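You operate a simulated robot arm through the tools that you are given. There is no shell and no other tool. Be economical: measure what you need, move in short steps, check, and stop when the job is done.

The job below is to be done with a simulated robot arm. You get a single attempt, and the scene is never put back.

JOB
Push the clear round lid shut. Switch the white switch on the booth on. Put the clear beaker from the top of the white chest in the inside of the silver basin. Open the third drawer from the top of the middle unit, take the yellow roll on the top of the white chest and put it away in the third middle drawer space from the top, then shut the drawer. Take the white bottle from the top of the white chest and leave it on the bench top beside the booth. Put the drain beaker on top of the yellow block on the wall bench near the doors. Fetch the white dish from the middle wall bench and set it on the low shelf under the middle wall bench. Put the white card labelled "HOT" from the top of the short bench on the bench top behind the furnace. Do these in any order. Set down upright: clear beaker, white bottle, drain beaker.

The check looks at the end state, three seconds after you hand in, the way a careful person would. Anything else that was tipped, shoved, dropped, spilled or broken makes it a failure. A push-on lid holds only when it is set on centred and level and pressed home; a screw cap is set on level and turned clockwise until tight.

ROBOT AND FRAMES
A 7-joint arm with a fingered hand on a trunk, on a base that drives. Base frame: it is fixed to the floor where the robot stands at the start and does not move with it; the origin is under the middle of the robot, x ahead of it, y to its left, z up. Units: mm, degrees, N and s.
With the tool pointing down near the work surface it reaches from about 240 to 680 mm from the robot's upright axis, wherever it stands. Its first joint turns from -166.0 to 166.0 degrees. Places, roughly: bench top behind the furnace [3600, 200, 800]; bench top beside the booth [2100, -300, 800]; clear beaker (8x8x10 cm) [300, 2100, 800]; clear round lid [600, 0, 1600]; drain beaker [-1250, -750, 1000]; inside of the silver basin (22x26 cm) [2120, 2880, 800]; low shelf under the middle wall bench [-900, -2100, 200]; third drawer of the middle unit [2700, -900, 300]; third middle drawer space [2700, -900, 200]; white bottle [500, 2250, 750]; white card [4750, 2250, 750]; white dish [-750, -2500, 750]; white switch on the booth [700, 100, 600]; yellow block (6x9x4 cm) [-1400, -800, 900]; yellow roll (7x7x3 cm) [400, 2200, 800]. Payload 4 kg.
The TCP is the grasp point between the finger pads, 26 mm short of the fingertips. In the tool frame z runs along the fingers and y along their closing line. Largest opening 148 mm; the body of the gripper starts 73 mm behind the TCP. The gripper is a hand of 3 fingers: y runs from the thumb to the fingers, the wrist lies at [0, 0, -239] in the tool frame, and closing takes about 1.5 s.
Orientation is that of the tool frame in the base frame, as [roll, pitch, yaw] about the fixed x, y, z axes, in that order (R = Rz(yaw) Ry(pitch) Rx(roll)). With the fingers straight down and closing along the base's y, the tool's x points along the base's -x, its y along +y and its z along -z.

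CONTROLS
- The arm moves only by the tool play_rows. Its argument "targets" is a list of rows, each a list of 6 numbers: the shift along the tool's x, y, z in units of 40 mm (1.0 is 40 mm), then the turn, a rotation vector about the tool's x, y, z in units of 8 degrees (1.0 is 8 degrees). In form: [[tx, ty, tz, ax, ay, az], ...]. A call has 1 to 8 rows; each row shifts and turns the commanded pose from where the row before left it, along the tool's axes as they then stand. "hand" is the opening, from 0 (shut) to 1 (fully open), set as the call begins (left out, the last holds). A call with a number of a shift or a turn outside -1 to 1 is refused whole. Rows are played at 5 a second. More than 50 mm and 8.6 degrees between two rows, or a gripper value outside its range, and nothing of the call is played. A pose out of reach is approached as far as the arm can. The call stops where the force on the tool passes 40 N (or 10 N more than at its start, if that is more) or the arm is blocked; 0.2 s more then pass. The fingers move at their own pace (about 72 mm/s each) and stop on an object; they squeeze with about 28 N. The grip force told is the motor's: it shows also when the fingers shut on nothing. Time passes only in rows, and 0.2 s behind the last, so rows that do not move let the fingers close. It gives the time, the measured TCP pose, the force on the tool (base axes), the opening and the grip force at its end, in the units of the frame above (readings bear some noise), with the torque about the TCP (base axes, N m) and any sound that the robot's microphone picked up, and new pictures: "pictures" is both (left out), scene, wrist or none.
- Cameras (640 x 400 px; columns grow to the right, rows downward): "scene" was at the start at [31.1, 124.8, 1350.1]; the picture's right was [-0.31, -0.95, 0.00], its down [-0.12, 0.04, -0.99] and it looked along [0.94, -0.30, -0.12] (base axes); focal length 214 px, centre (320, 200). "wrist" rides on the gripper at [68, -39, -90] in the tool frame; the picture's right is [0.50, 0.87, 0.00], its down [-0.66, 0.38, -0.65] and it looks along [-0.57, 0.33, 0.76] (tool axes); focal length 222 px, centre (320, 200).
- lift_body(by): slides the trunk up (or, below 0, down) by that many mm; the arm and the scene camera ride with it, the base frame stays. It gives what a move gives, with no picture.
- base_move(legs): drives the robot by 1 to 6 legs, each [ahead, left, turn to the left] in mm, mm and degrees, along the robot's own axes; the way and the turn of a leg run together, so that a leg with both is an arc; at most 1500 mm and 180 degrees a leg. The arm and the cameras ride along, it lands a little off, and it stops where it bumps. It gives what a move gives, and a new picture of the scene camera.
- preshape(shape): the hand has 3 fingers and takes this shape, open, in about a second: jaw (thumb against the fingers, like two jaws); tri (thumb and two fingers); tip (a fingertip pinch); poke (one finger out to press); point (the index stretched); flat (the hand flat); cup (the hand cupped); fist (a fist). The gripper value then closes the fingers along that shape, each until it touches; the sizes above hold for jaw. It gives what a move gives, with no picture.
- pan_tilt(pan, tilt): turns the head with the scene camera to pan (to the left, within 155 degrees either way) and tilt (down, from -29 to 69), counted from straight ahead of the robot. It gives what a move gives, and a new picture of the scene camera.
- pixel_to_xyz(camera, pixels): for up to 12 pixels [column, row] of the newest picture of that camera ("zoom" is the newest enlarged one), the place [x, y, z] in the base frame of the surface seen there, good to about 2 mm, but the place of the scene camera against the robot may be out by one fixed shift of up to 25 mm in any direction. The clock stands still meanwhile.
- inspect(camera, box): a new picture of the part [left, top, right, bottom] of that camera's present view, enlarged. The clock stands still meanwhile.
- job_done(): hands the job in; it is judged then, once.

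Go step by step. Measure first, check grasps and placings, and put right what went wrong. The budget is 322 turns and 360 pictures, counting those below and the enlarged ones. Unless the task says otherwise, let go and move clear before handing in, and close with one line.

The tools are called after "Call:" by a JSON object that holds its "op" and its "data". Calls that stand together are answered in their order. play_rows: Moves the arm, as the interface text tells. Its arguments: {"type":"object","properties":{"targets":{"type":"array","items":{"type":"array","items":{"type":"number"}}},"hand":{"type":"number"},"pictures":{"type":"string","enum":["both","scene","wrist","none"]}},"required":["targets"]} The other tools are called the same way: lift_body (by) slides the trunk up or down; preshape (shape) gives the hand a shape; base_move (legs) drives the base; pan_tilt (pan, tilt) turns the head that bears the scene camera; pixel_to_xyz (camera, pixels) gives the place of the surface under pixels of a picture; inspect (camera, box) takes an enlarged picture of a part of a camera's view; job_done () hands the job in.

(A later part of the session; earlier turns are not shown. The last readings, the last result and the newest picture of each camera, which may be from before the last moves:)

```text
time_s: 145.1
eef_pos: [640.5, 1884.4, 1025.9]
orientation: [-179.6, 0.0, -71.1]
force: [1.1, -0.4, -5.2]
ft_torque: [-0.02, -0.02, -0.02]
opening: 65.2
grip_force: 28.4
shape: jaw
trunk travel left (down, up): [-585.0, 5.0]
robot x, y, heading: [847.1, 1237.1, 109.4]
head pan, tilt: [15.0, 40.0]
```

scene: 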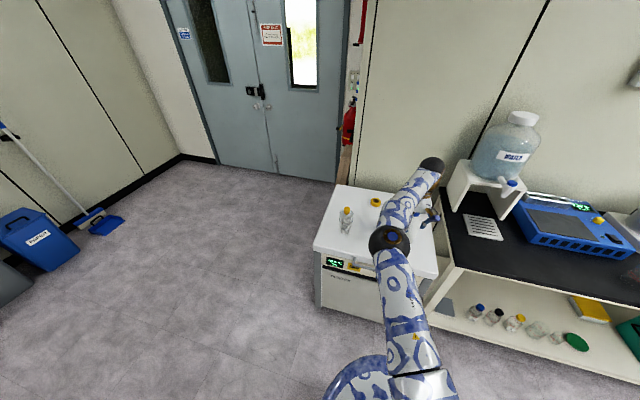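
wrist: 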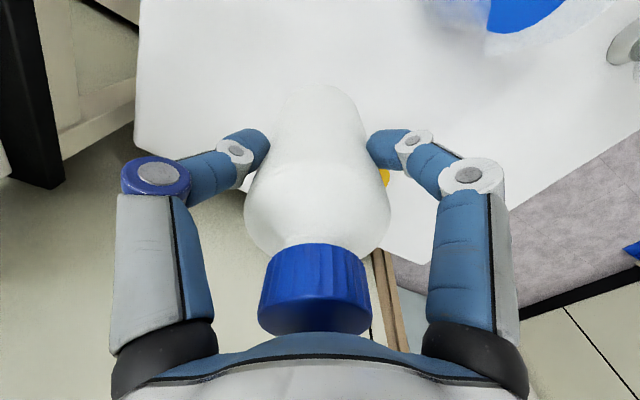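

Now I need to see the bench beside the booth. I'll move along the aisle, turn and look.

Call:
{"op": "base_move", "data": {"legs": [[0, -850, 0], [0, 0, -170]]}}

Call:
{"op": "pan_tilt", "data": {"pan": 15, "tilt": 25}}

```text
time_s: 156.5
eef_pos: [1990.0, 935.4, 1024.0]
orientation: [-179.6, 0.0, 121.1]
force: [0.1, 0.3, -4.1]
ft_torque: [0.0, 0.02, 0.03]
opening: 64.4
grip_force: 27.9
shape: jaw
trunk travel left (down, up): [-585.0, 5.0]
robot x, y, heading: [1655.0, 1524.3, -58.6]
head pan, tilt: [15.0, 40.0]
```

scene: 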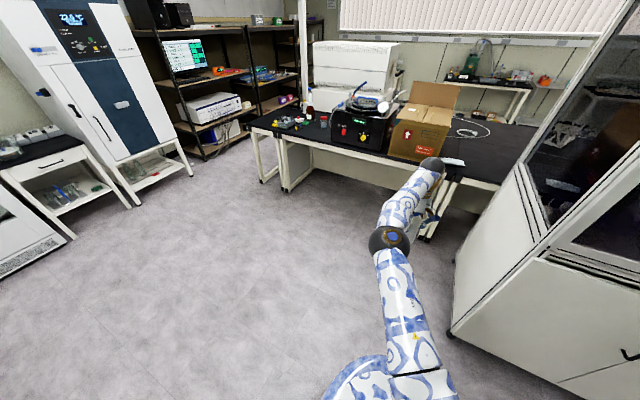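

```text
time_s: 157.3
eef_pos: [1990.5, 935.3, 1024.2]
orientation: [-179.6, -0.1, 121.0]
force: [0.8, -0.5, -3.5]
ft_torque: [0.04, 0.04, 0.0]
opening: 64.3
grip_force: 27.9
shape: jaw
trunk travel left (down, up): [-585.0, 5.0]
robot x, y, heading: [1650.6, 1523.0, -58.6]
head pan, tilt: [15.0, 25.0]
```

scene: 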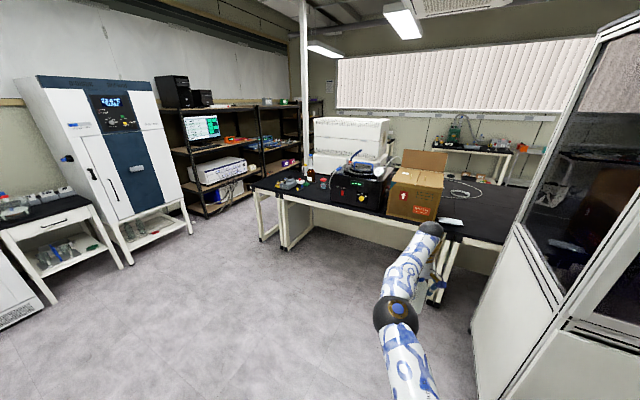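

The bench island shows from (250,185) to (530,240), and the free part next to the booth is at (490,220). I'll measure it.

Call:
{"op": "pixel_to_xyz", "data": {"camera": "scene", "pixels": [[485, 228], [500, 200], [500, 240], [460, 192], [420, 215], [445, 222], [340, 210], [280, 185], [465, 250], [510, 215], [395, 217], [450, 280]]}}

Call:
{"op": "inspect", "data": {"camera": "scene", "box": [380, 140, 540, 260]}}

```text
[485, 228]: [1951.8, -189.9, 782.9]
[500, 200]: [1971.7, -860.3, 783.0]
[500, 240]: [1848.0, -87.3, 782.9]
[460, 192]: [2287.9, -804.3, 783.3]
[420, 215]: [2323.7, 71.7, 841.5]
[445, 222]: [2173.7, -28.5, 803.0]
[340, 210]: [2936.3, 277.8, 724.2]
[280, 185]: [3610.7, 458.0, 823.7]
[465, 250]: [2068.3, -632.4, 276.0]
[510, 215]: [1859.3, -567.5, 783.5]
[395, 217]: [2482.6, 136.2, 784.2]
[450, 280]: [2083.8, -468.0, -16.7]
```

```text
3.33 times, centred on (460, 200) of scene
```

zoom: 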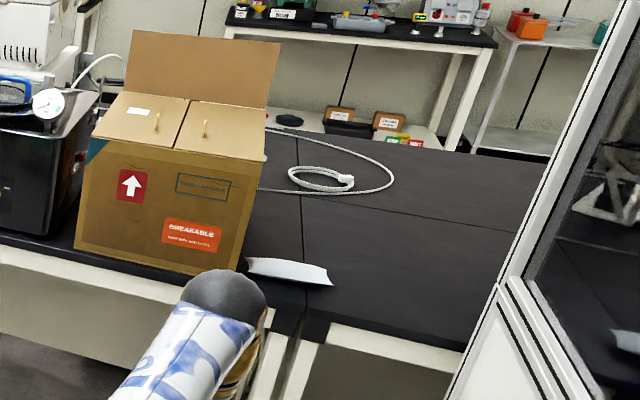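

The bench top is free around [2080,-270]. I'll check the booth's back corner before driving in.

Call:
{"op": "pixel_to_xyz", "data": {"camera": "scene", "pixels": [[475, 300], [472, 370], [478, 395], [500, 300], [520, 260], [530, 180], [485, 310], [395, 385]]}}

```text
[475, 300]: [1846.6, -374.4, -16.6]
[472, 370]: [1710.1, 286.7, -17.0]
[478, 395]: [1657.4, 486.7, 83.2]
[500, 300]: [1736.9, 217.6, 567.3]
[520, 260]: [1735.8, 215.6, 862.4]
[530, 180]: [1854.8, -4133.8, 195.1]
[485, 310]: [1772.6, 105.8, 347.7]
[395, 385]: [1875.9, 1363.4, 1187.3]
```

The booth's back face limits me, so I'll stand at about [2031,365] heading -72° with the hand offset to the right. I'll shift the hand first, then drive most of the way.

Call:
{"op": "play_rows", "data": {"targets": [[0.7, -0.7, 0, 0, 0, 0], [0.7, -0.7, 0, 0, 0, 0], [0.1, -0.7, 0, 0, 0, 0], [0, -0.8, 0, 0, 0, 0]], "pictures": "none"}}

Call:
{"op": "base_move", "data": {"legs": [[0, 0, -13.4], [1000, 0, 0]]}}

Call:
{"op": "pan_tilt", "data": {"pan": -5, "tilt": 40}}

```text
time_s: 158.3
eef_pos: [1858.9, 928.8, 1023.7]
orientation: [-179.7, 0.0, 121.1]
force: [-0.1, -0.6, -5.2]
ft_torque: [0.0, 0.0, -0.04]
opening: 64.3
grip_force: 27.9
shape: jaw
trunk travel left (down, up): [-585.0, 5.0]
robot x, y, heading: [1652.0, 1526.3, -58.3]
head pan, tilt: [15.0, 25.0]
```

```text
time_s: 164.3
eef_pos: [2037.9, -54.0, 1023.8]
orientation: [-179.6, -0.1, 108.4]
force: [-0.8, 0.6, -5.1]
ft_torque: [0.01, 0.01, -0.01]
opening: 64.1
grip_force: 28.1
shape: jaw
trunk travel left (down, up): [-585.0, 5.0]
robot x, y, heading: [1970.6, 568.1, -71.4]
head pan, tilt: [15.0, 25.0]
```

scene: 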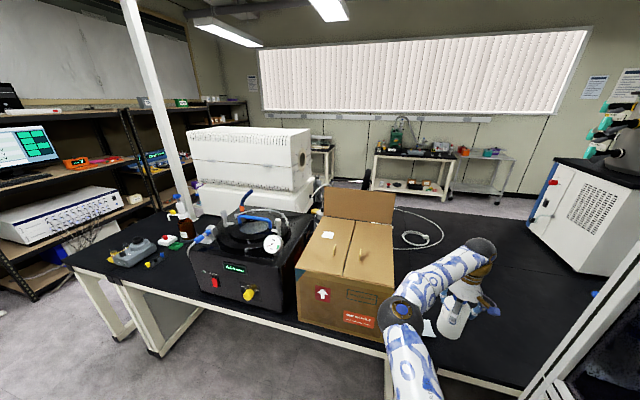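

```text
time_s: 165.2
eef_pos: [2037.7, -55.1, 1023.4]
orientation: [-179.6, 0.0, 108.3]
force: [0.6, 0.3, -4.7]
ft_torque: [-0.04, 0.05, 0.01]
opening: 64.2
grip_force: 27.7
shape: jaw
trunk travel left (down, up): [-585.0, 5.0]
robot x, y, heading: [1968.1, 573.4, -71.2]
head pan, tilt: [-5.0, 40.0]
```

scene: 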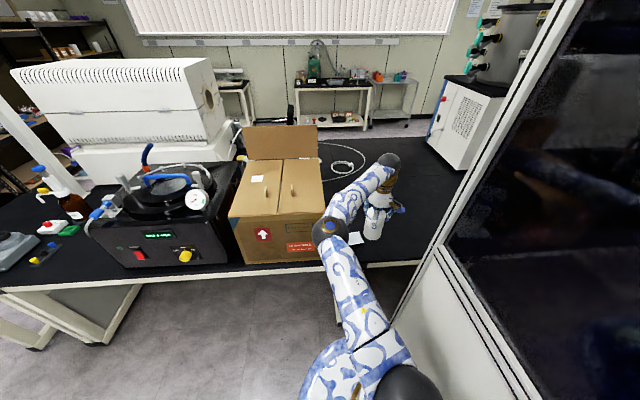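

The way is clear beside the booth at (380,215). I'll drive 200 mm further, which puts the bottle above about [2100,-245].

Call:
{"op": "base_move", "data": {"legs": [[210, 0, 0]]}}

Call:
{"op": "play_rows", "data": {"targets": [[0, 0, 0, 0, 0, 0]], "pictures": "both"}}

```text
time_s: 166.8
eef_pos: [2108.1, -252.4, 1023.6]
orientation: [-179.6, -0.1, 108.6]
force: [0.0, -0.2, -4.1]
ft_torque: [0.03, 0.02, -0.02]
opening: 64.4
grip_force: 27.9
shape: jaw
trunk travel left (down, up): [-585.0, 5.0]
robot x, y, heading: [2037.6, 373.8, -71.2]
head pan, tilt: [-5.0, 40.0]
```

scene: 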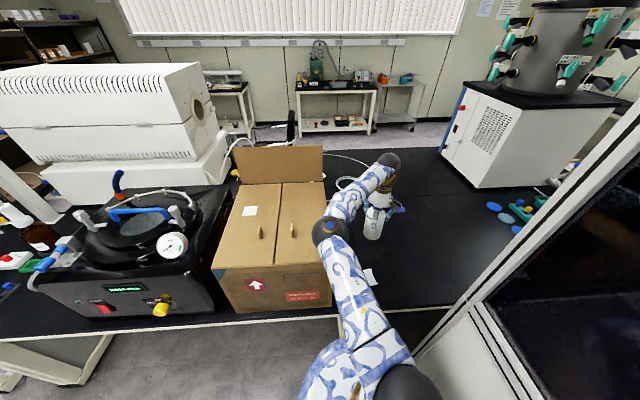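

```text
time_s: 167.2
eef_pos: [2109.1, -251.7, 1022.3]
orientation: [-179.6, 0.0, 108.6]
force: [-0.1, 0.0, -4.6]
ft_torque: [0.0, 0.03, 0.02]
opening: 64.1
grip_force: 28.5
shape: jaw
trunk travel left (down, up): [-585.0, 5.0]
robot x, y, heading: [2036.1, 374.6, -71.1]
head pan, tilt: [-5.0, 40.0]
```

scene: 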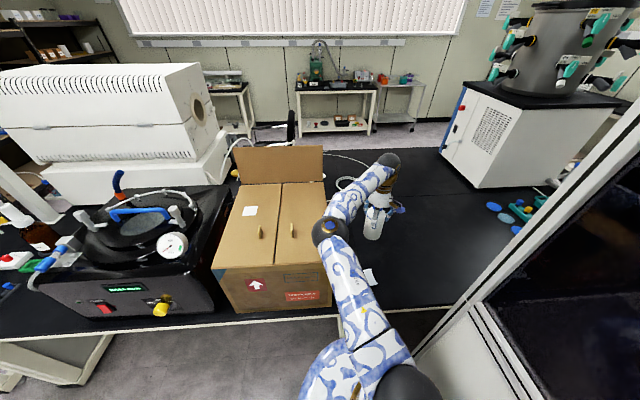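
wrist: 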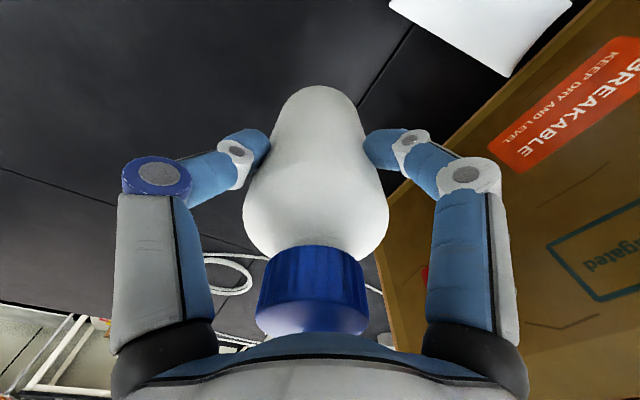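

The bottle is over the bench, and a seam runs by it at (375,90). I'll measure the seam to keep the bottle off it.

Call:
{"op": "pixel_to_xyz", "data": {"camera": "wrist", "pixels": [[408, 40], [375, 88], [215, 240], [60, 182], [130, 60], [220, 100], [470, 20], [450, 330]]}}

```text
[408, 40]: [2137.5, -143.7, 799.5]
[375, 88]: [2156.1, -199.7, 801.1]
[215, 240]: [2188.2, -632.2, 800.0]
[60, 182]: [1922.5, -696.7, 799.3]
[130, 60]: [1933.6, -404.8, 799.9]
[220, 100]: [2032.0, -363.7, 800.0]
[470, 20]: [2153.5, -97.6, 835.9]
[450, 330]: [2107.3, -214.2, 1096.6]
```

The seam passes 60 mm to the left of the bottle axis, and the bench is at z 800. I'll shift 28 mm right and lower to about TCP z 914, then gently.

Call:
{"op": "play_rows", "data": {"targets": [[0, -0.7, 0.6, 0, 0, 0], [0, 0, 0.9, 0, 0, 0], [0, 0, 0.9, 0, 0, 0], [0, 0, 0.2, 0, 0, 0], [0, 0, 0.08, 0, 0, 0]], "pictures": "none"}}

Call:
{"op": "play_rows", "data": {"targets": [[0, 0, 0.06, 0, 0, 0]], "pictures": "none"}}

```text
time_s: 168.4
eef_pos: [2082.0, -261.7, 916.0]
orientation: [-179.6, -0.1, 108.6]
force: [0.9, -0.3, -3.5]
ft_torque: [0.03, -0.01, -0.04]
opening: 64.3
grip_force: 28.5
shape: jaw
trunk travel left (down, up): [-585.0, 5.0]
robot x, y, heading: [2037.1, 369.9, -70.9]
head pan, tilt: [-5.0, 40.0]
```

```text
time_s: 168.8
eef_pos: [2082.3, -260.9, 915.6]
orientation: [-179.5, -0.1, 108.6]
force: [-1.1, -0.5, -3.4]
ft_torque: [0.05, 0.02, -0.01]
opening: 64.2
grip_force: 27.3
shape: jaw
trunk travel left (down, up): [-585.0, 5.0]
robot x, y, heading: [2034.3, 375.7, -70.8]
head pan, tilt: [-5.0, 40.0]
```

Call:
{"op": "play_rows", "data": {"targets": [[0, 0, 0.05, 0, 0, 0], [0, 0, 0.04, 0, 0, 0]], "pictures": "none"}}

Call:
{"op": "play_rows", "data": {"targets": [[0, 0, 0.03, 0, 0, 0]], "pictures": "none"}}

```text
time_s: 169.4
eef_pos: [2081.6, -261.3, 911.0]
orientation: [-179.6, 0.0, 108.7]
force: [0.9, 0.5, -0.7]
ft_torque: [-0.06, 0.03, -0.03]
opening: 63.8
grip_force: 27.9
shape: jaw
trunk travel left (down, up): [-585.0, 5.0]
robot x, y, heading: [2037.5, 372.2, -71.1]
head pan, tilt: [-5.0, 40.0]
```

```text
time_s: 169.8
eef_pos: [2081.3, -261.3, 910.7]
orientation: [-179.6, 0.0, 108.7]
force: [0.3, -0.2, 7.2]
ft_torque: [-0.06, 0.03, -0.01]
opening: 64.2
grip_force: 28.3
shape: jaw
trunk travel left (down, up): [-585.0, 5.0]
robot x, y, heading: [2032.9, 376.6, -71.1]
head pan, tilt: [-5.0, 40.0]
```

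Contact at 7 N, so the bottle is down. I'll open and rise.

Call:
{"op": "play_rows", "data": {"targets": [[0, 0, 0, 0, 0, 0], [0, 0, 0, 0, 0, 0], [0, 0, 0, 0, 0, 0], [0, 0, 0, 0, 0, 0], [0, 0, -0.4, 0, 0, 0], [0, 0, -1, 0, 0, 0], [0, 0, -1, 0, 0, 0], [0, 0, -1, 0, 0, 0]], "hand": 0.75, "pictures": "wrist"}}

```text
time_s: 171.6
eef_pos: [2084.1, -261.4, 1047.7]
orientation: [-179.6, 0.0, 108.7]
force: [-0.2, 0.4, -0.2]
ft_torque: [0.02, -0.01, 0.02]
opening: 111.1
grip_force: 0.1
shape: jaw
trunk travel left (down, up): [-585.0, 5.0]
robot x, y, heading: [2036.9, 373.5, -71.0]
head pan, tilt: [-5.0, 40.0]
```

wrist: 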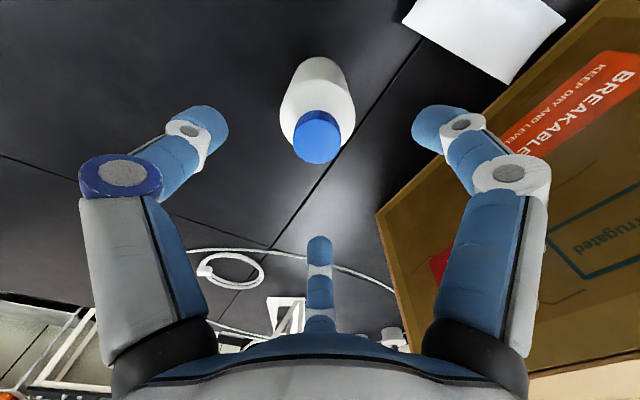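

The white bottle stands upright beside the booth. Next is the drawer unit under the island's far side, so I'll look for the way round.

Call:
{"op": "pan_tilt", "data": {"pan": 50, "tilt": 25}}

Call:
{"op": "pixel_to_xyz", "data": {"camera": "scene", "pixels": [[320, 300], [400, 280], [250, 250], [450, 260], [350, 200], [500, 150], [200, 200], [300, 200], [330, 250], [420, 230]]}}

```text
time_s: 172.8
eef_pos: [2083.8, -260.7, 1046.9]
orientation: [-179.6, 0.0, 108.6]
force: [0.7, -0.4, -0.1]
ft_torque: [0.0, -0.02, 0.02]
opening: 110.8
grip_force: 0.0
shape: jaw
trunk travel left (down, up): [-585.0, 5.0]
robot x, y, heading: [2033.1, 374.4, -71.1]
head pan, tilt: [50.0, 25.0]
```

scene: 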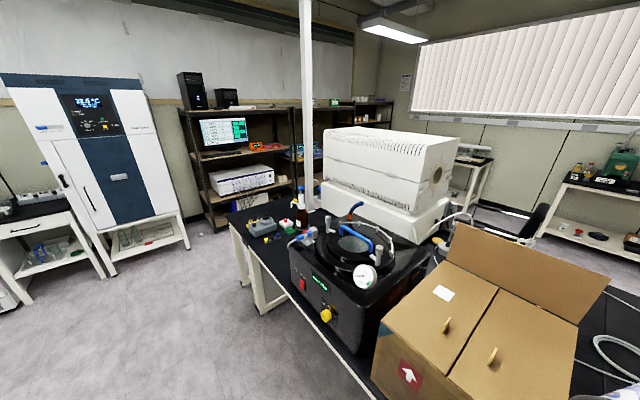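

```text
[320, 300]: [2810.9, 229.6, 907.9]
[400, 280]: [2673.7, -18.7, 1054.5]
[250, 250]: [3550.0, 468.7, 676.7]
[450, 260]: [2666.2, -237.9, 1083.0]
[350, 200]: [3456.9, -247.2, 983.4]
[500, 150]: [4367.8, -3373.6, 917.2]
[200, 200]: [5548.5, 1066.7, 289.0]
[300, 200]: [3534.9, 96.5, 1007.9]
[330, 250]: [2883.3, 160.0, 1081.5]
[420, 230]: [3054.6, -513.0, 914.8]
```

There's plenty of floor at the far end, and the short bench with the card lies that way. I'll fetch the card first, backing off and driving there.

Call:
{"op": "base_move", "data": {"legs": [[-700, 0, 0], [0, 0, 86], [1400, 0, 0], [800, 0, 0]]}}

Call:
{"op": "pan_tilt", "data": {"pan": 30, "tilt": 30}}

```text
time_s: 190.6
eef_pos: [4564.6, 1552.6, 1049.8]
orientation: [-179.7, -0.6, -166.5]
force: [-27.7, -4.4, 0.5]
ft_torque: [0.15, -0.93, 1.21]
opening: 102.8
grip_force: 0.0
shape: jaw
trunk travel left (down, up): [-585.0, 5.0]
robot x, y, heading: [3935.2, 1564.5, 14.0]
head pan, tilt: [50.0, 25.0]
stopped in leg 4: the force on the tool passed its limit at 46 N (the readings are from after the stop); the commanded pose is now the measured one
```

scene: 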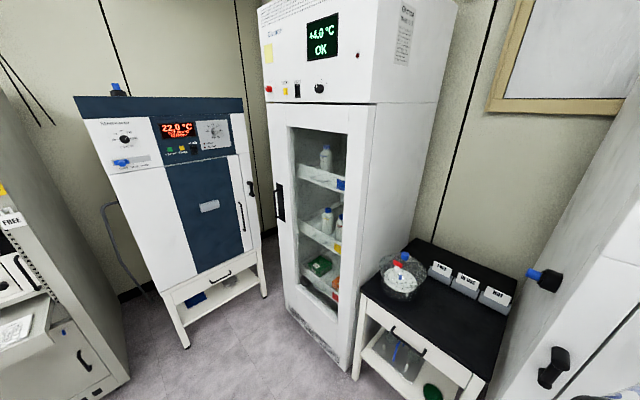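

```text
time_s: 191.4
eef_pos: [4564.4, 1554.2, 1049.3]
orientation: [-179.6, -0.4, -166.5]
force: [-36.6, -5.3, 1.8]
ft_torque: [0.25, -1.23, 1.57]
opening: 99.0
grip_force: 0.1
shape: jaw
trunk travel left (down, up): [-585.0, 5.0]
robot x, y, heading: [3936.8, 1567.1, 14.0]
head pan, tilt: [30.0, 30.0]
```

scene: 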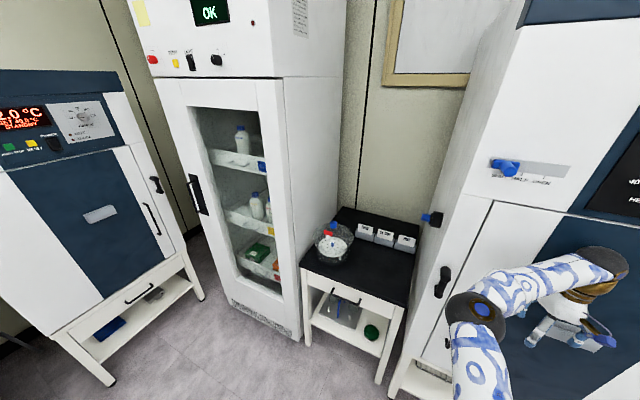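

The hand touched the cabinet front, so I'll back off at once and check nothing changed.

Call:
{"op": "base_move", "data": {"legs": [[-350, 0, 0], [0, 0, 35]]}}

Call:
{"op": "pan_tilt", "data": {"pan": -20, "tilt": 25}}

```text
time_s: 195.4
eef_pos: [4119.8, 1839.5, 1046.7]
orientation: [-179.6, -0.5, -130.9]
force: [0.4, -0.4, 0.3]
ft_torque: [-0.04, 0.05, 0.01]
opening: 110.5
grip_force: 0.0
shape: jaw
trunk travel left (down, up): [-585.0, 5.0]
robot x, y, heading: [3599.1, 1474.5, 49.6]
head pan, tilt: [30.0, 30.0]
```

scene: 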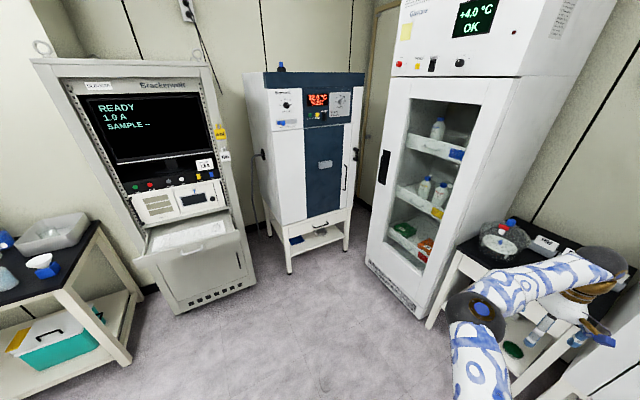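

```text
time_s: 196.6
eef_pos: [4119.2, 1840.1, 1046.9]
orientation: [-179.6, -0.6, -130.9]
force: [-0.3, -0.4, 0.0]
ft_torque: [0.0, -0.01, 0.01]
opening: 110.7
grip_force: 0.0
shape: jaw
trunk travel left (down, up): [-585.0, 5.0]
robot x, y, heading: [3601.3, 1474.6, 49.6]
head pan, tilt: [-20.0, 25.0]
```

scene: 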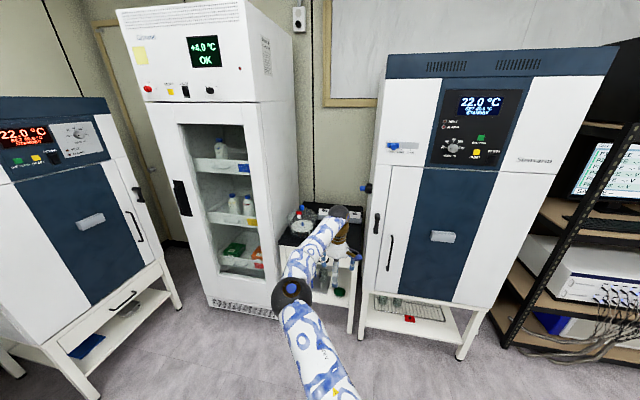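

The short bench sits between the fridge and the incubator. I'll centre the arm, square up to heading 18° and approach partway.

Call:
{"op": "play_rows", "data": {"targets": [[0, 1, 0, 0, 0, 0], [0, 1, 0, 0, 0, 0], [0, 1, 0, 0, 0, 0], [0, 0.9, 0, 0, 0, 0]], "pictures": "none"}}

Call:
{"op": "base_move", "data": {"legs": [[0, 0, -31.6], [0, 350, 0], [200, 0, 0]]}}

Call:
{"op": "pan_tilt", "data": {"pan": 12, "tilt": 35}}

```text
time_s: 197.6
eef_pos: [3999.3, 1940.3, 1046.7]
orientation: [-179.5, -0.6, -130.9]
force: [-0.2, 0.4, -1.2]
ft_torque: [0.0, 0.02, 0.0]
opening: 110.6
grip_force: 0.0
shape: jaw
trunk travel left (down, up): [-585.0, 5.0]
robot x, y, heading: [3597.6, 1477.9, 49.7]
head pan, tilt: [-20.0, 25.0]
```

```text
time_s: 202.5
eef_pos: [4258.9, 2057.2, 1046.6]
orientation: [-179.5, -0.6, -161.7]
force: [0.4, 0.2, 0.4]
ft_torque: [0.03, 0.02, 0.02]
opening: 110.8
grip_force: 0.0
shape: jaw
trunk travel left (down, up): [-585.0, 5.0]
robot x, y, heading: [3681.3, 1865.0, 18.9]
head pan, tilt: [-20.0, 25.0]
```

scene: 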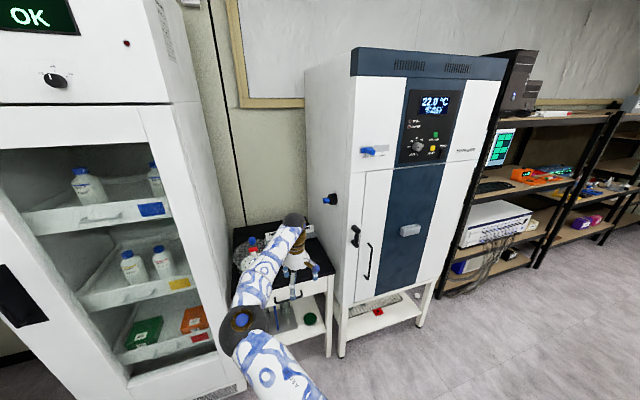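

```text
time_s: 203.5
eef_pos: [4257.7, 2057.9, 1045.6]
orientation: [-179.6, -0.6, -161.7]
force: [0.3, 0.2, 0.0]
ft_torque: [-0.03, 0.01, 0.0]
opening: 110.7
grip_force: 0.0
shape: jaw
trunk travel left (down, up): [-585.0, 5.0]
robot x, y, heading: [3676.5, 1866.2, 18.8]
head pan, tilt: [12.0, 35.0]
```

scene: 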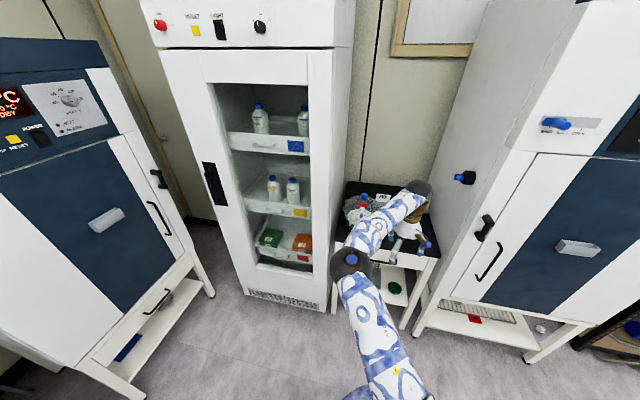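

Call:
{"op": "play_rows", "data": {"targets": [[0, 0, 0, 0, 0, 0]], "pictures": "wrist"}}

Call:
{"op": "inspect", "data": {"camera": "wrist", "box": [230, 60, 422, 180]}}

```text
time_s: 203.9
eef_pos: [4259.1, 2056.9, 1045.3]
orientation: [-179.7, -0.7, -161.7]
force: [-0.8, -0.1, 0.8]
ft_torque: [-0.01, 0.02, 0.0]
opening: 110.6
grip_force: 0.0
shape: jaw
trunk travel left (down, up): [-585.0, 5.0]
robot x, y, heading: [3677.1, 1867.7, 18.9]
head pan, tilt: [12.0, 35.0]
```

wrist: 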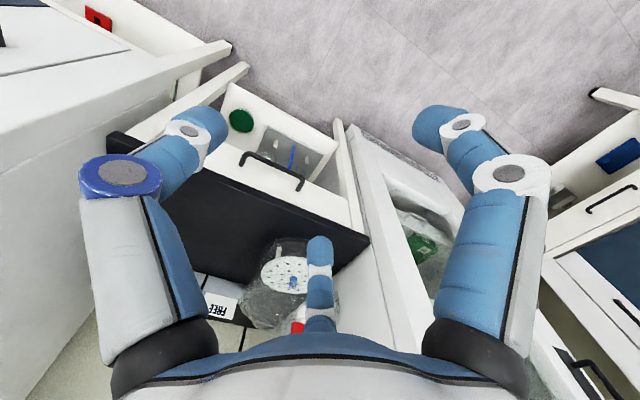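

```text
3.33 times, centred on (326, 120) of wrist
```

zoom: 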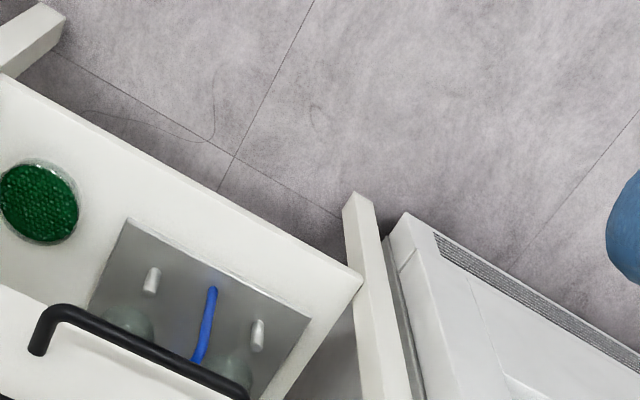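

Call:
{"op": "pixel_to_xyz", "data": {"camera": "wrist", "pixels": [[362, 238], [115, 140], [200, 185], [222, 302], [240, 240], [280, 275], [215, 290], [60, 200]]}}

```text
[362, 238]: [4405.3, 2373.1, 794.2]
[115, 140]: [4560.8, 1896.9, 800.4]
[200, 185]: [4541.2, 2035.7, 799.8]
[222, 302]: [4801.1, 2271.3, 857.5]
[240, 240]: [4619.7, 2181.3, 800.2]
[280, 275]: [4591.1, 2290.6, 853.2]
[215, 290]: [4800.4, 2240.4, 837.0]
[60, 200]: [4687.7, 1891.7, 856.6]
```

The bench top is at z 800, with its front edge 848 mm ahead. I'll drive 350 ahead and look down at the cards.

Call:
{"op": "base_move", "data": {"legs": [[350, 0, 0]]}}

Call:
{"op": "play_rows", "data": {"targets": [[0, 0, 0, 0, 0, 0]], "pictures": "both"}}

```text
time_s: 206.1
eef_pos: [4588.3, 2164.4, 1046.7]
orientation: [-179.6, -0.6, -162.2]
force: [0.5, -1.0, 0.2]
ft_torque: [-0.03, 0.02, 0.0]
opening: 110.8
grip_force: 0.0
shape: jaw
trunk travel left (down, up): [-585.0, 5.0]
robot x, y, heading: [4002.9, 1971.9, 18.3]
head pan, tilt: [12.0, 35.0]
```

scene: 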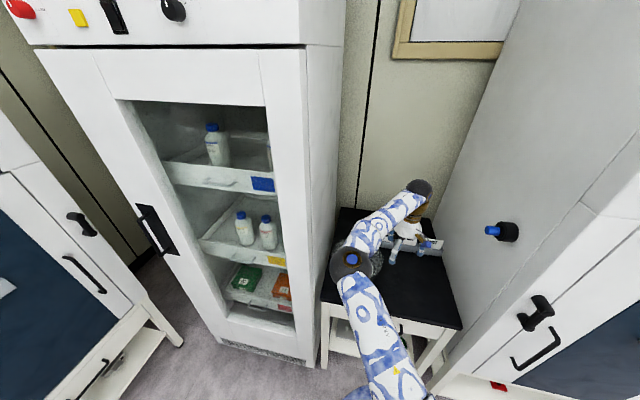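

```text
time_s: 206.5
eef_pos: [4589.7, 2164.3, 1046.4]
orientation: [-179.5, -0.6, -162.1]
force: [0.5, 0.3, 0.0]
ft_torque: [0.02, 0.03, -0.01]
opening: 110.8
grip_force: 0.1
shape: jaw
trunk travel left (down, up): [-585.0, 5.0]
robot x, y, heading: [4003.5, 1976.4, 18.5]
head pan, tilt: [12.0, 35.0]
```

scene: 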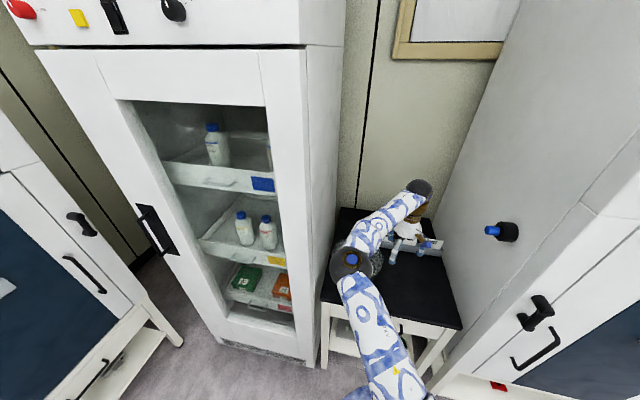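
wrist: 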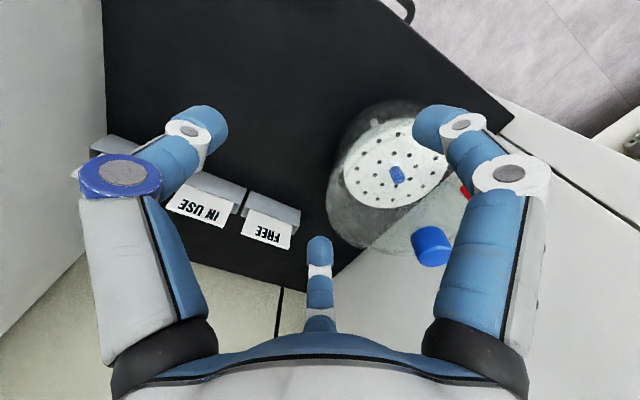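

FREE and IN USE read at (268,230) and (200,205), so the third card is behind the thumb at (115,150). I'll shift the hand right to see it.

Call:
{"op": "play_rows", "data": {"targets": [[0, -1, 0, 0, 0, 0], [0, -1, 0, 0, 0, 0], [0, -0.8, 0, 0, 0, 0]], "pictures": "wrist"}}

Call:
{"op": "inspect", "data": {"camera": "wrist", "box": [190, 130, 382, 250]}}

```text
time_s: 207.3
eef_pos: [4620.5, 2057.1, 1047.2]
orientation: [-179.8, -0.6, -162.1]
force: [-0.4, 0.0, 0.6]
ft_torque: [0.03, 0.01, 0.01]
opening: 110.7
grip_force: 0.0
shape: jaw
trunk travel left (down, up): [-585.0, 5.0]
robot x, y, heading: [4001.4, 1977.0, 18.6]
head pan, tilt: [12.0, 35.0]
```

wrist: 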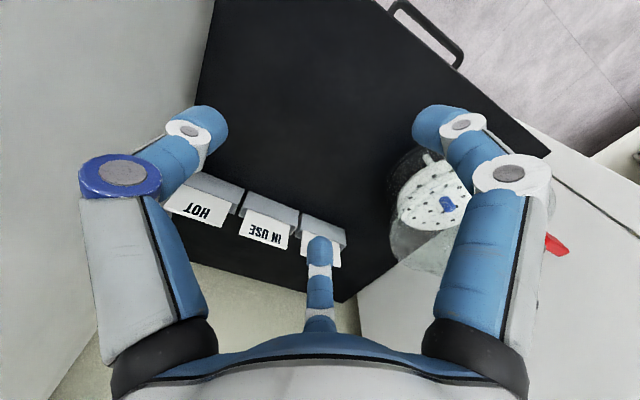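

```text
3.33 times, centred on (286, 190) of wrist
```

zoom: 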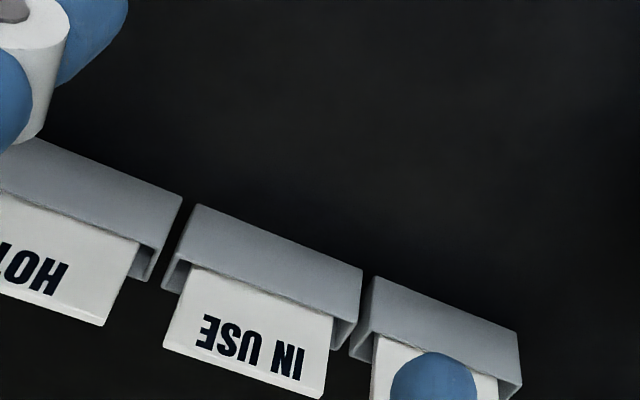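

The HOT card is at wrist (203,208) in a grey holder. I'll shift further right and measure its shape.

Call:
{"op": "play_rows", "data": {"targets": [[0, -1, 0, 0, 0, 0], [0, -0.6, 0, 0, 0, 0]], "pictures": "wrist"}}

Call:
{"op": "inspect", "data": {"camera": "wrist", "box": [196, 150, 324, 230]}}

```text
time_s: 207.9
eef_pos: [4631.6, 2000.2, 1043.8]
orientation: [-179.6, -0.6, -162.0]
force: [0.2, 0.1, -0.4]
ft_torque: [-0.01, 0.05, 0.04]
opening: 110.8
grip_force: 0.0
shape: jaw
out of reach, approached as far as the arm can: row 2
trunk travel left (down, up): [-585.0, 5.0]
robot x, y, heading: [4005.5, 1976.8, 18.9]
head pan, tilt: [12.0, 35.0]
```

wrist: 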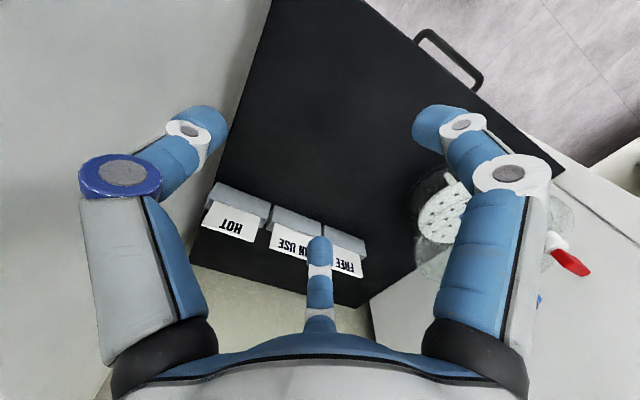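

```text
5.00 times, centred on (260, 190) of wrist
```

zoom: 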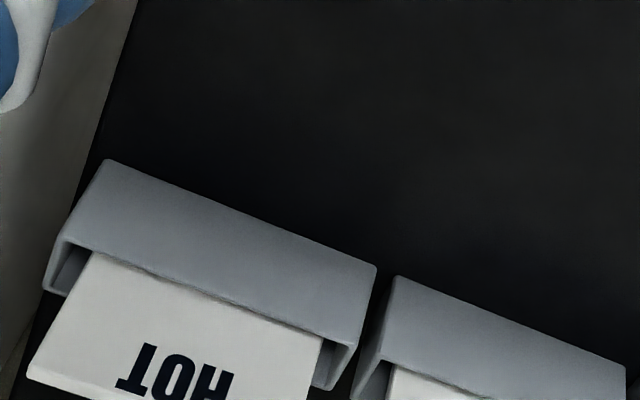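

Call:
{"op": "inspect", "data": {"camera": "wrist", "box": [180, 170, 308, 250]}}

Call:
{"op": "pixel_to_xyz", "data": {"camera": "zoom", "pixels": [[190, 70], [430, 170], [160, 110], [420, 240], [170, 160], [380, 240], [120, 270], [370, 350], [250, 200], [240, 290], [250, 330], [440, 270]]}}

```text
5.00 times, centred on (244, 210) of wrist
```

zoom: 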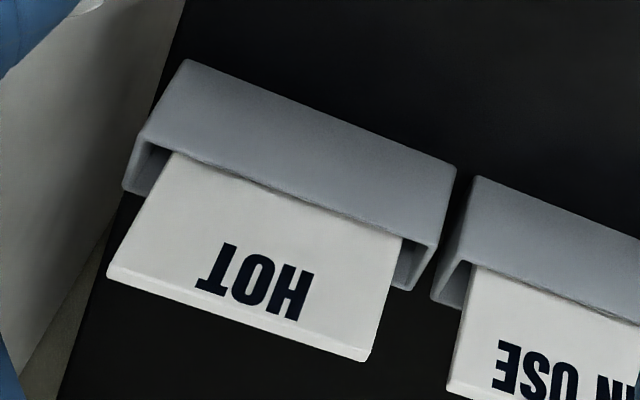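

```text
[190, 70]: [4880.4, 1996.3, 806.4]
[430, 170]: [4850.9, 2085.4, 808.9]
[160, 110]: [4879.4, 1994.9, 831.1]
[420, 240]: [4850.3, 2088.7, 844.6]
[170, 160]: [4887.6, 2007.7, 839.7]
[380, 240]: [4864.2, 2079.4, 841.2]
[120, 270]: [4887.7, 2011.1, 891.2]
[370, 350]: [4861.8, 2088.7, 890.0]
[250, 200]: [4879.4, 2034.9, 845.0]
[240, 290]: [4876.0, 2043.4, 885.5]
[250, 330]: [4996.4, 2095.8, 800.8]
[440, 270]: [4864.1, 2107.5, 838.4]
```

The HOT card stands upright in its holder: centre about [4875,2045], top z 891, holder top z 845. I'll see what the fingertip-pinch shape looks like.

Call:
{"op": "preshape", "data": {"shape": "tip"}}

Call:
{"op": "play_rows", "data": {"targets": [[0, 0.6, 0, 0, 0, 0]], "pictures": "wrist"}}

Call:
{"op": "play_rows", "data": {"targets": [[0, 0, 0, 0, 0, 0], [0, 0, 0, 0, 0, 0], [0, 0, 0, 0, 0, 0], [0, 0, 0, 0, 0, 0], [0, 0, 0, 0, 0, 0]], "hand": 0.15, "pictures": "wrist"}}

```text
time_s: 208.8
eef_pos: [4632.3, 2000.8, 1044.6]
orientation: [-179.6, -0.6, -162.0]
force: [-0.5, 0.0, -0.6]
ft_torque: [-0.01, 0.0, -0.03]
opening: 147.8
grip_force: 0.1
shape: tip
trunk travel left (down, up): [-585.0, 5.0]
robot x, y, heading: [4004.9, 1973.6, 18.5]
head pan, tilt: [12.0, 35.0]
```

```text
time_s: 209.2
eef_pos: [4624.5, 2022.9, 1044.1]
orientation: [-179.5, -0.6, -162.1]
force: [0.3, -0.1, 0.2]
ft_torque: [-0.03, -0.04, 0.03]
opening: 148.1
grip_force: 0.0
shape: tip
trunk travel left (down, up): [-585.0, 5.0]
robot x, y, heading: [4005.3, 1976.6, 18.5]
head pan, tilt: [12.0, 35.0]
```

wrist: 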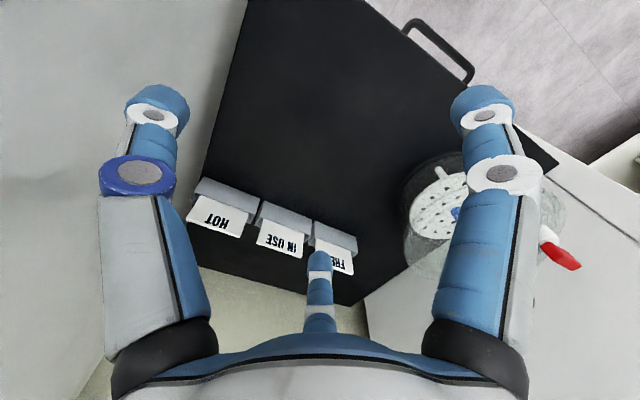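

```text
time_s: 210.4
eef_pos: [4625.1, 2022.3, 1044.3]
orientation: [-179.6, -0.6, -162.0]
force: [0.8, 0.1, -0.1]
ft_torque: [-0.04, -0.01, 0.03]
opening: 22.4
grip_force: 0.1
shape: tip
trunk travel left (down, up): [-585.0, 5.0]
robot x, y, heading: [4006.6, 1976.4, 18.6]
head pan, tilt: [12.0, 35.0]
```

wrist: 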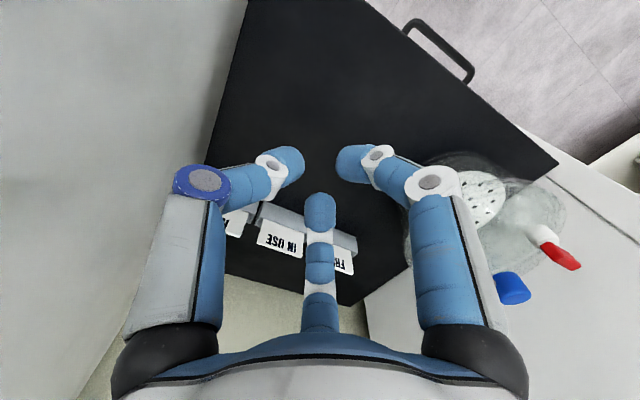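

The tip shape is the same three-sided layout, so I'll pinch with the hand turned 90°. I need the incubator side wall's position for clearance.

Call:
{"op": "pixel_to_xyz", "data": {"camera": "wrist", "pixels": [[150, 50], [60, 230], [230, 40], [215, 120], [100, 120], [170, 20], [225, 255], [290, 320], [285, 290]]}}

```text
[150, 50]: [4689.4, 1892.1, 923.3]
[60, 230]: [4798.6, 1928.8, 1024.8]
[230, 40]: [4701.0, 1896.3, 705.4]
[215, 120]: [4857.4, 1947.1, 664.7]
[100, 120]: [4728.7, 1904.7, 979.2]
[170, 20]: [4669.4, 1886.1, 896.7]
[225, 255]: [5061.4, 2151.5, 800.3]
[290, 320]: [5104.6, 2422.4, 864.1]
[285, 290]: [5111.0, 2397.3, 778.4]
```

The wall leaves about 90 mm from the card's centre, so I'll grip 10 mm left of centre. I'll turn the hand 90° here and shift it left before driving in.

Call:
{"op": "play_rows", "data": {"targets": [[0, 1, 0, 0, 0, 0], [0, 1, 0, 0, 0, 0], [0, 0, 0, 0, 0, 1], [0, 0, 0, 0, 0, 1], [0, 0, 0, 0, 0, 1], [0, 0, 0, 0, 0, 1], [0, 0, 0, 0, 0, 1], [0, 0, 0, 0, 0, 1]], "hand": 0.35, "pictures": "none"}}

Call:
{"op": "play_rows", "data": {"targets": [[0, 0, 0, 0, 0, 1], [0, 0, 0, 0, 0, 1], [0, 0, 0, 0, 0, 1], [0, 0, 0, 0, 0, 1], [0, 0, 0, 0, 0, 1], [0, 0, 0, 0, 0, 0.2]], "pictures": "wrist"}}

```text
time_s: 212.2
eef_pos: [4601.3, 2100.1, 1043.3]
orientation: [-179.3, -0.1, 149.8]
force: [0.2, 0.1, -0.5]
ft_torque: [-0.01, 0.03, 0.03]
opening: 51.5
grip_force: 0.1
shape: tip
trunk travel left (down, up): [-585.0, 5.0]
robot x, y, heading: [4005.5, 1976.0, 18.6]
head pan, tilt: [12.0, 35.0]
```

```text
time_s: 213.6
eef_pos: [4601.6, 2100.0, 1043.2]
orientation: [-179.4, 0.3, 108.2]
force: [-0.3, 0.5, -0.7]
ft_torque: [0.01, -0.01, -0.01]
opening: 51.5
grip_force: 0.1
shape: tip
trunk travel left (down, up): [-585.0, 5.0]
robot x, y, heading: [4005.1, 1976.4, 18.6]
head pan, tilt: [12.0, 35.0]
```

wrist: 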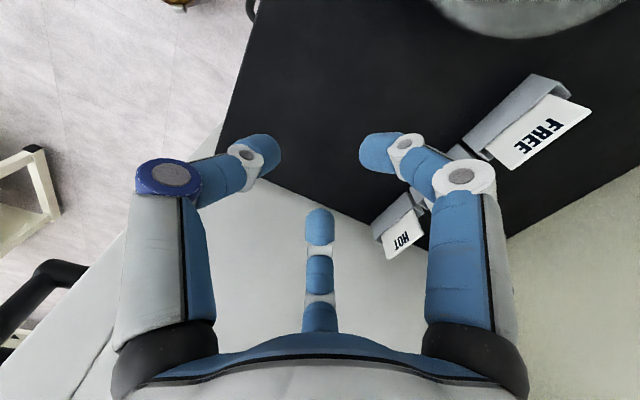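

The hand is turned, with the card in view at (405,235). I'll drive in 175 ahead and 80 right.

Call:
{"op": "base_move", "data": {"legs": [[175, -80, 0]]}}

Call:
{"op": "play_rows", "data": {"targets": [[0, 0, 0, 0, 0, 0]], "pictures": "both"}}

```text
time_s: 215.2
eef_pos: [4793.7, 2079.3, 1042.8]
orientation: [-179.4, 0.3, 108.6]
force: [0.4, -0.1, 0.8]
ft_torque: [-0.02, 0.0, 0.01]
opening: 51.5
grip_force: 0.1
shape: tip
trunk travel left (down, up): [-585.0, 5.0]
robot x, y, heading: [4196.0, 1957.1, 18.7]
head pan, tilt: [12.0, 35.0]
```

scene: 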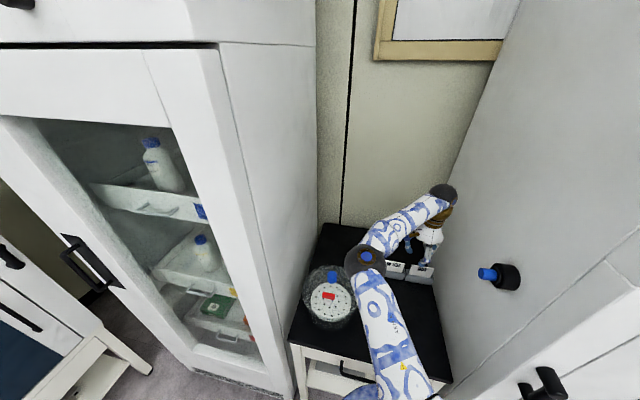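

```text
time_s: 215.6
eef_pos: [4793.5, 2081.2, 1043.2]
orientation: [-179.3, 0.3, 108.5]
force: [0.5, -0.6, 0.4]
ft_torque: [0.01, 0.0, 0.0]
opening: 51.5
grip_force: 0.0
shape: tip
trunk travel left (down, up): [-585.0, 5.0]
robot x, y, heading: [4196.6, 1956.0, 18.8]
head pan, tilt: [12.0, 35.0]
```

scene: 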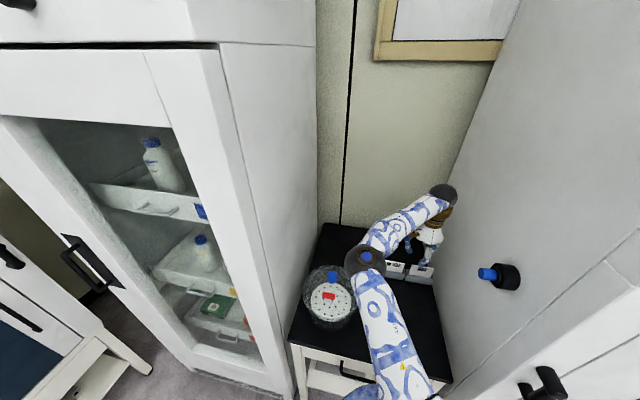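
wrist: 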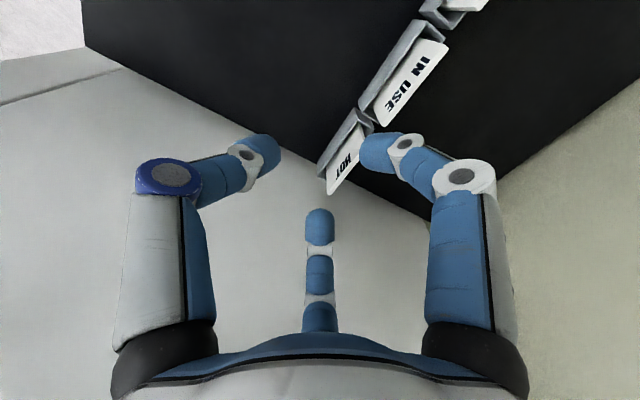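

Call:
{"op": "inspect", "data": {"camera": "wrist", "box": [300, 95, 396, 205]}}

Call:
{"op": "pixel_to_xyz", "data": {"camera": "wrist", "pixels": [[329, 188], [332, 180], [345, 165], [355, 150], [335, 190], [345, 178], [355, 163], [328, 165], [345, 140], [320, 168]]}}

```text
3.64 times, centred on (348, 150) of wrist
```

zoom: 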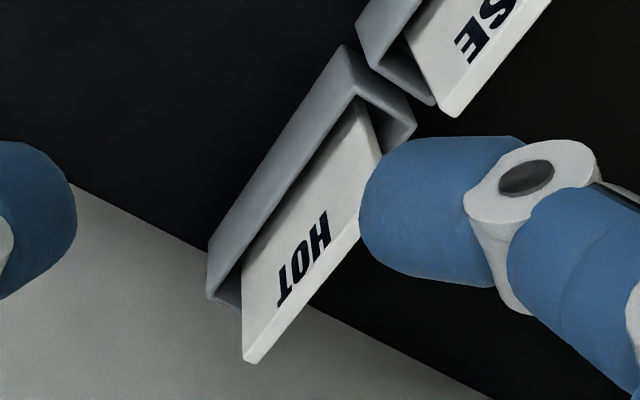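

```text
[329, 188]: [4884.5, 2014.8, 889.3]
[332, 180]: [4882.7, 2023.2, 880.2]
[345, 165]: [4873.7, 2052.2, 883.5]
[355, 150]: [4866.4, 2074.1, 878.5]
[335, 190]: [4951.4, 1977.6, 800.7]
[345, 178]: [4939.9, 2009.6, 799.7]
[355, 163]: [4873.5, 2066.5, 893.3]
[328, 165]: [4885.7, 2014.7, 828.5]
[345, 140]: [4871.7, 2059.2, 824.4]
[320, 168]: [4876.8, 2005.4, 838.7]
```

The card's mid-plane is at depth 5271 in my aligned coordinate. I'll move over it at z 955 and then check.

Call:
{"op": "play_rows", "data": {"targets": [[0, 0, 1, 0, 0, 0], [0, 0, 1, 0, 0, 0], [-0.57, 0.58, 0.15, 0, 0, 0], [-0.57, 0.58, 0, 0, 0, 0], [0, 0.58, 0, 0, 0, 0]], "hand": 0.5, "pictures": "wrist"}}

```text
time_s: 216.8
eef_pos: [4864.9, 2062.2, 955.6]
orientation: [-179.6, 0.4, 108.6]
force: [-0.2, 0.0, -0.6]
ft_torque: [-0.02, 0.03, 0.03]
opening: 73.5
grip_force: 0.2
shape: tip
out of reach, approached as far as the arm can: row 5
trunk travel left (down, up): [-585.0, 5.0]
robot x, y, heading: [4199.5, 1955.5, 18.9]
head pan, tilt: [12.0, 35.0]
```

wrist: 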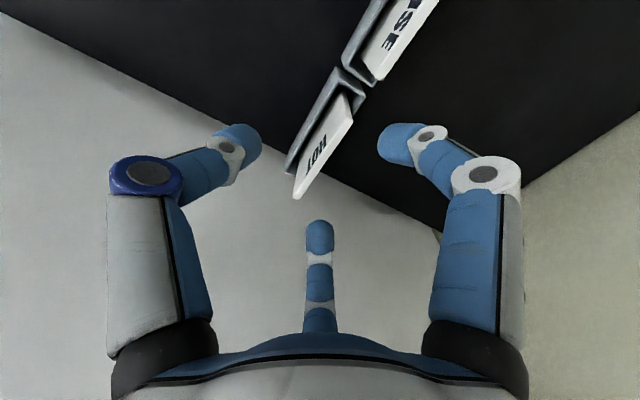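

The hand is 7 mm short of the card plane at the reach limit. I'll nudge the base 10 mm ahead.

Call:
{"op": "base_move", "data": {"legs": [[10, 0, 0]]}}

Call:
{"op": "play_rows", "data": {"targets": [[0, 0, 0.5, 0, 0, 0]], "pictures": "wrist"}}

```text
time_s: 217.5
eef_pos: [4875.4, 2065.2, 955.0]
orientation: [-179.6, 0.4, 108.6]
force: [-0.8, 0.4, 1.0]
ft_torque: [0.0, -0.01, -0.02]
opening: 73.1
grip_force: 0.0
shape: tip
trunk travel left (down, up): [-585.0, 5.0]
robot x, y, heading: [4205.8, 1960.0, 18.5]
head pan, tilt: [12.0, 35.0]
```

scene: 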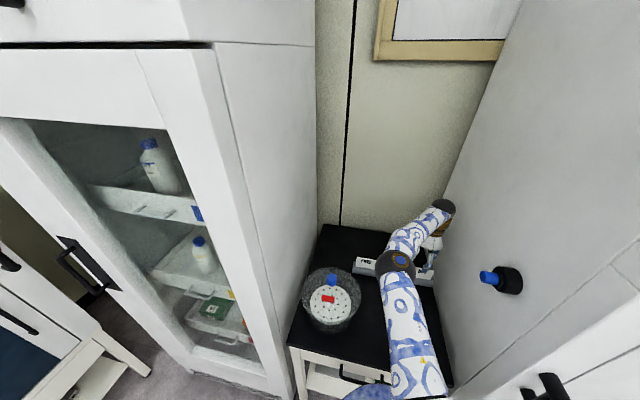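

```text
time_s: 217.9
eef_pos: [4874.6, 2063.9, 934.1]
orientation: [-179.5, 0.4, 108.6]
force: [0.8, 0.2, 0.1]
ft_torque: [0.05, -0.01, 0.02]
opening: 73.7
grip_force: 0.1
shape: tip
trunk travel left (down, up): [-585.0, 5.0]
robot x, y, heading: [4208.3, 1957.7, 18.8]
head pan, tilt: [12.0, 35.0]
```

wrist: 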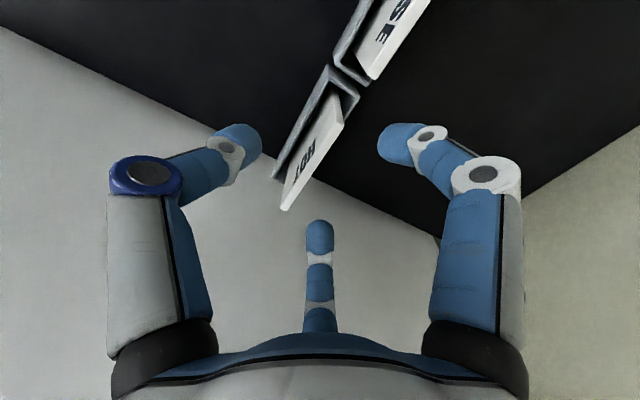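

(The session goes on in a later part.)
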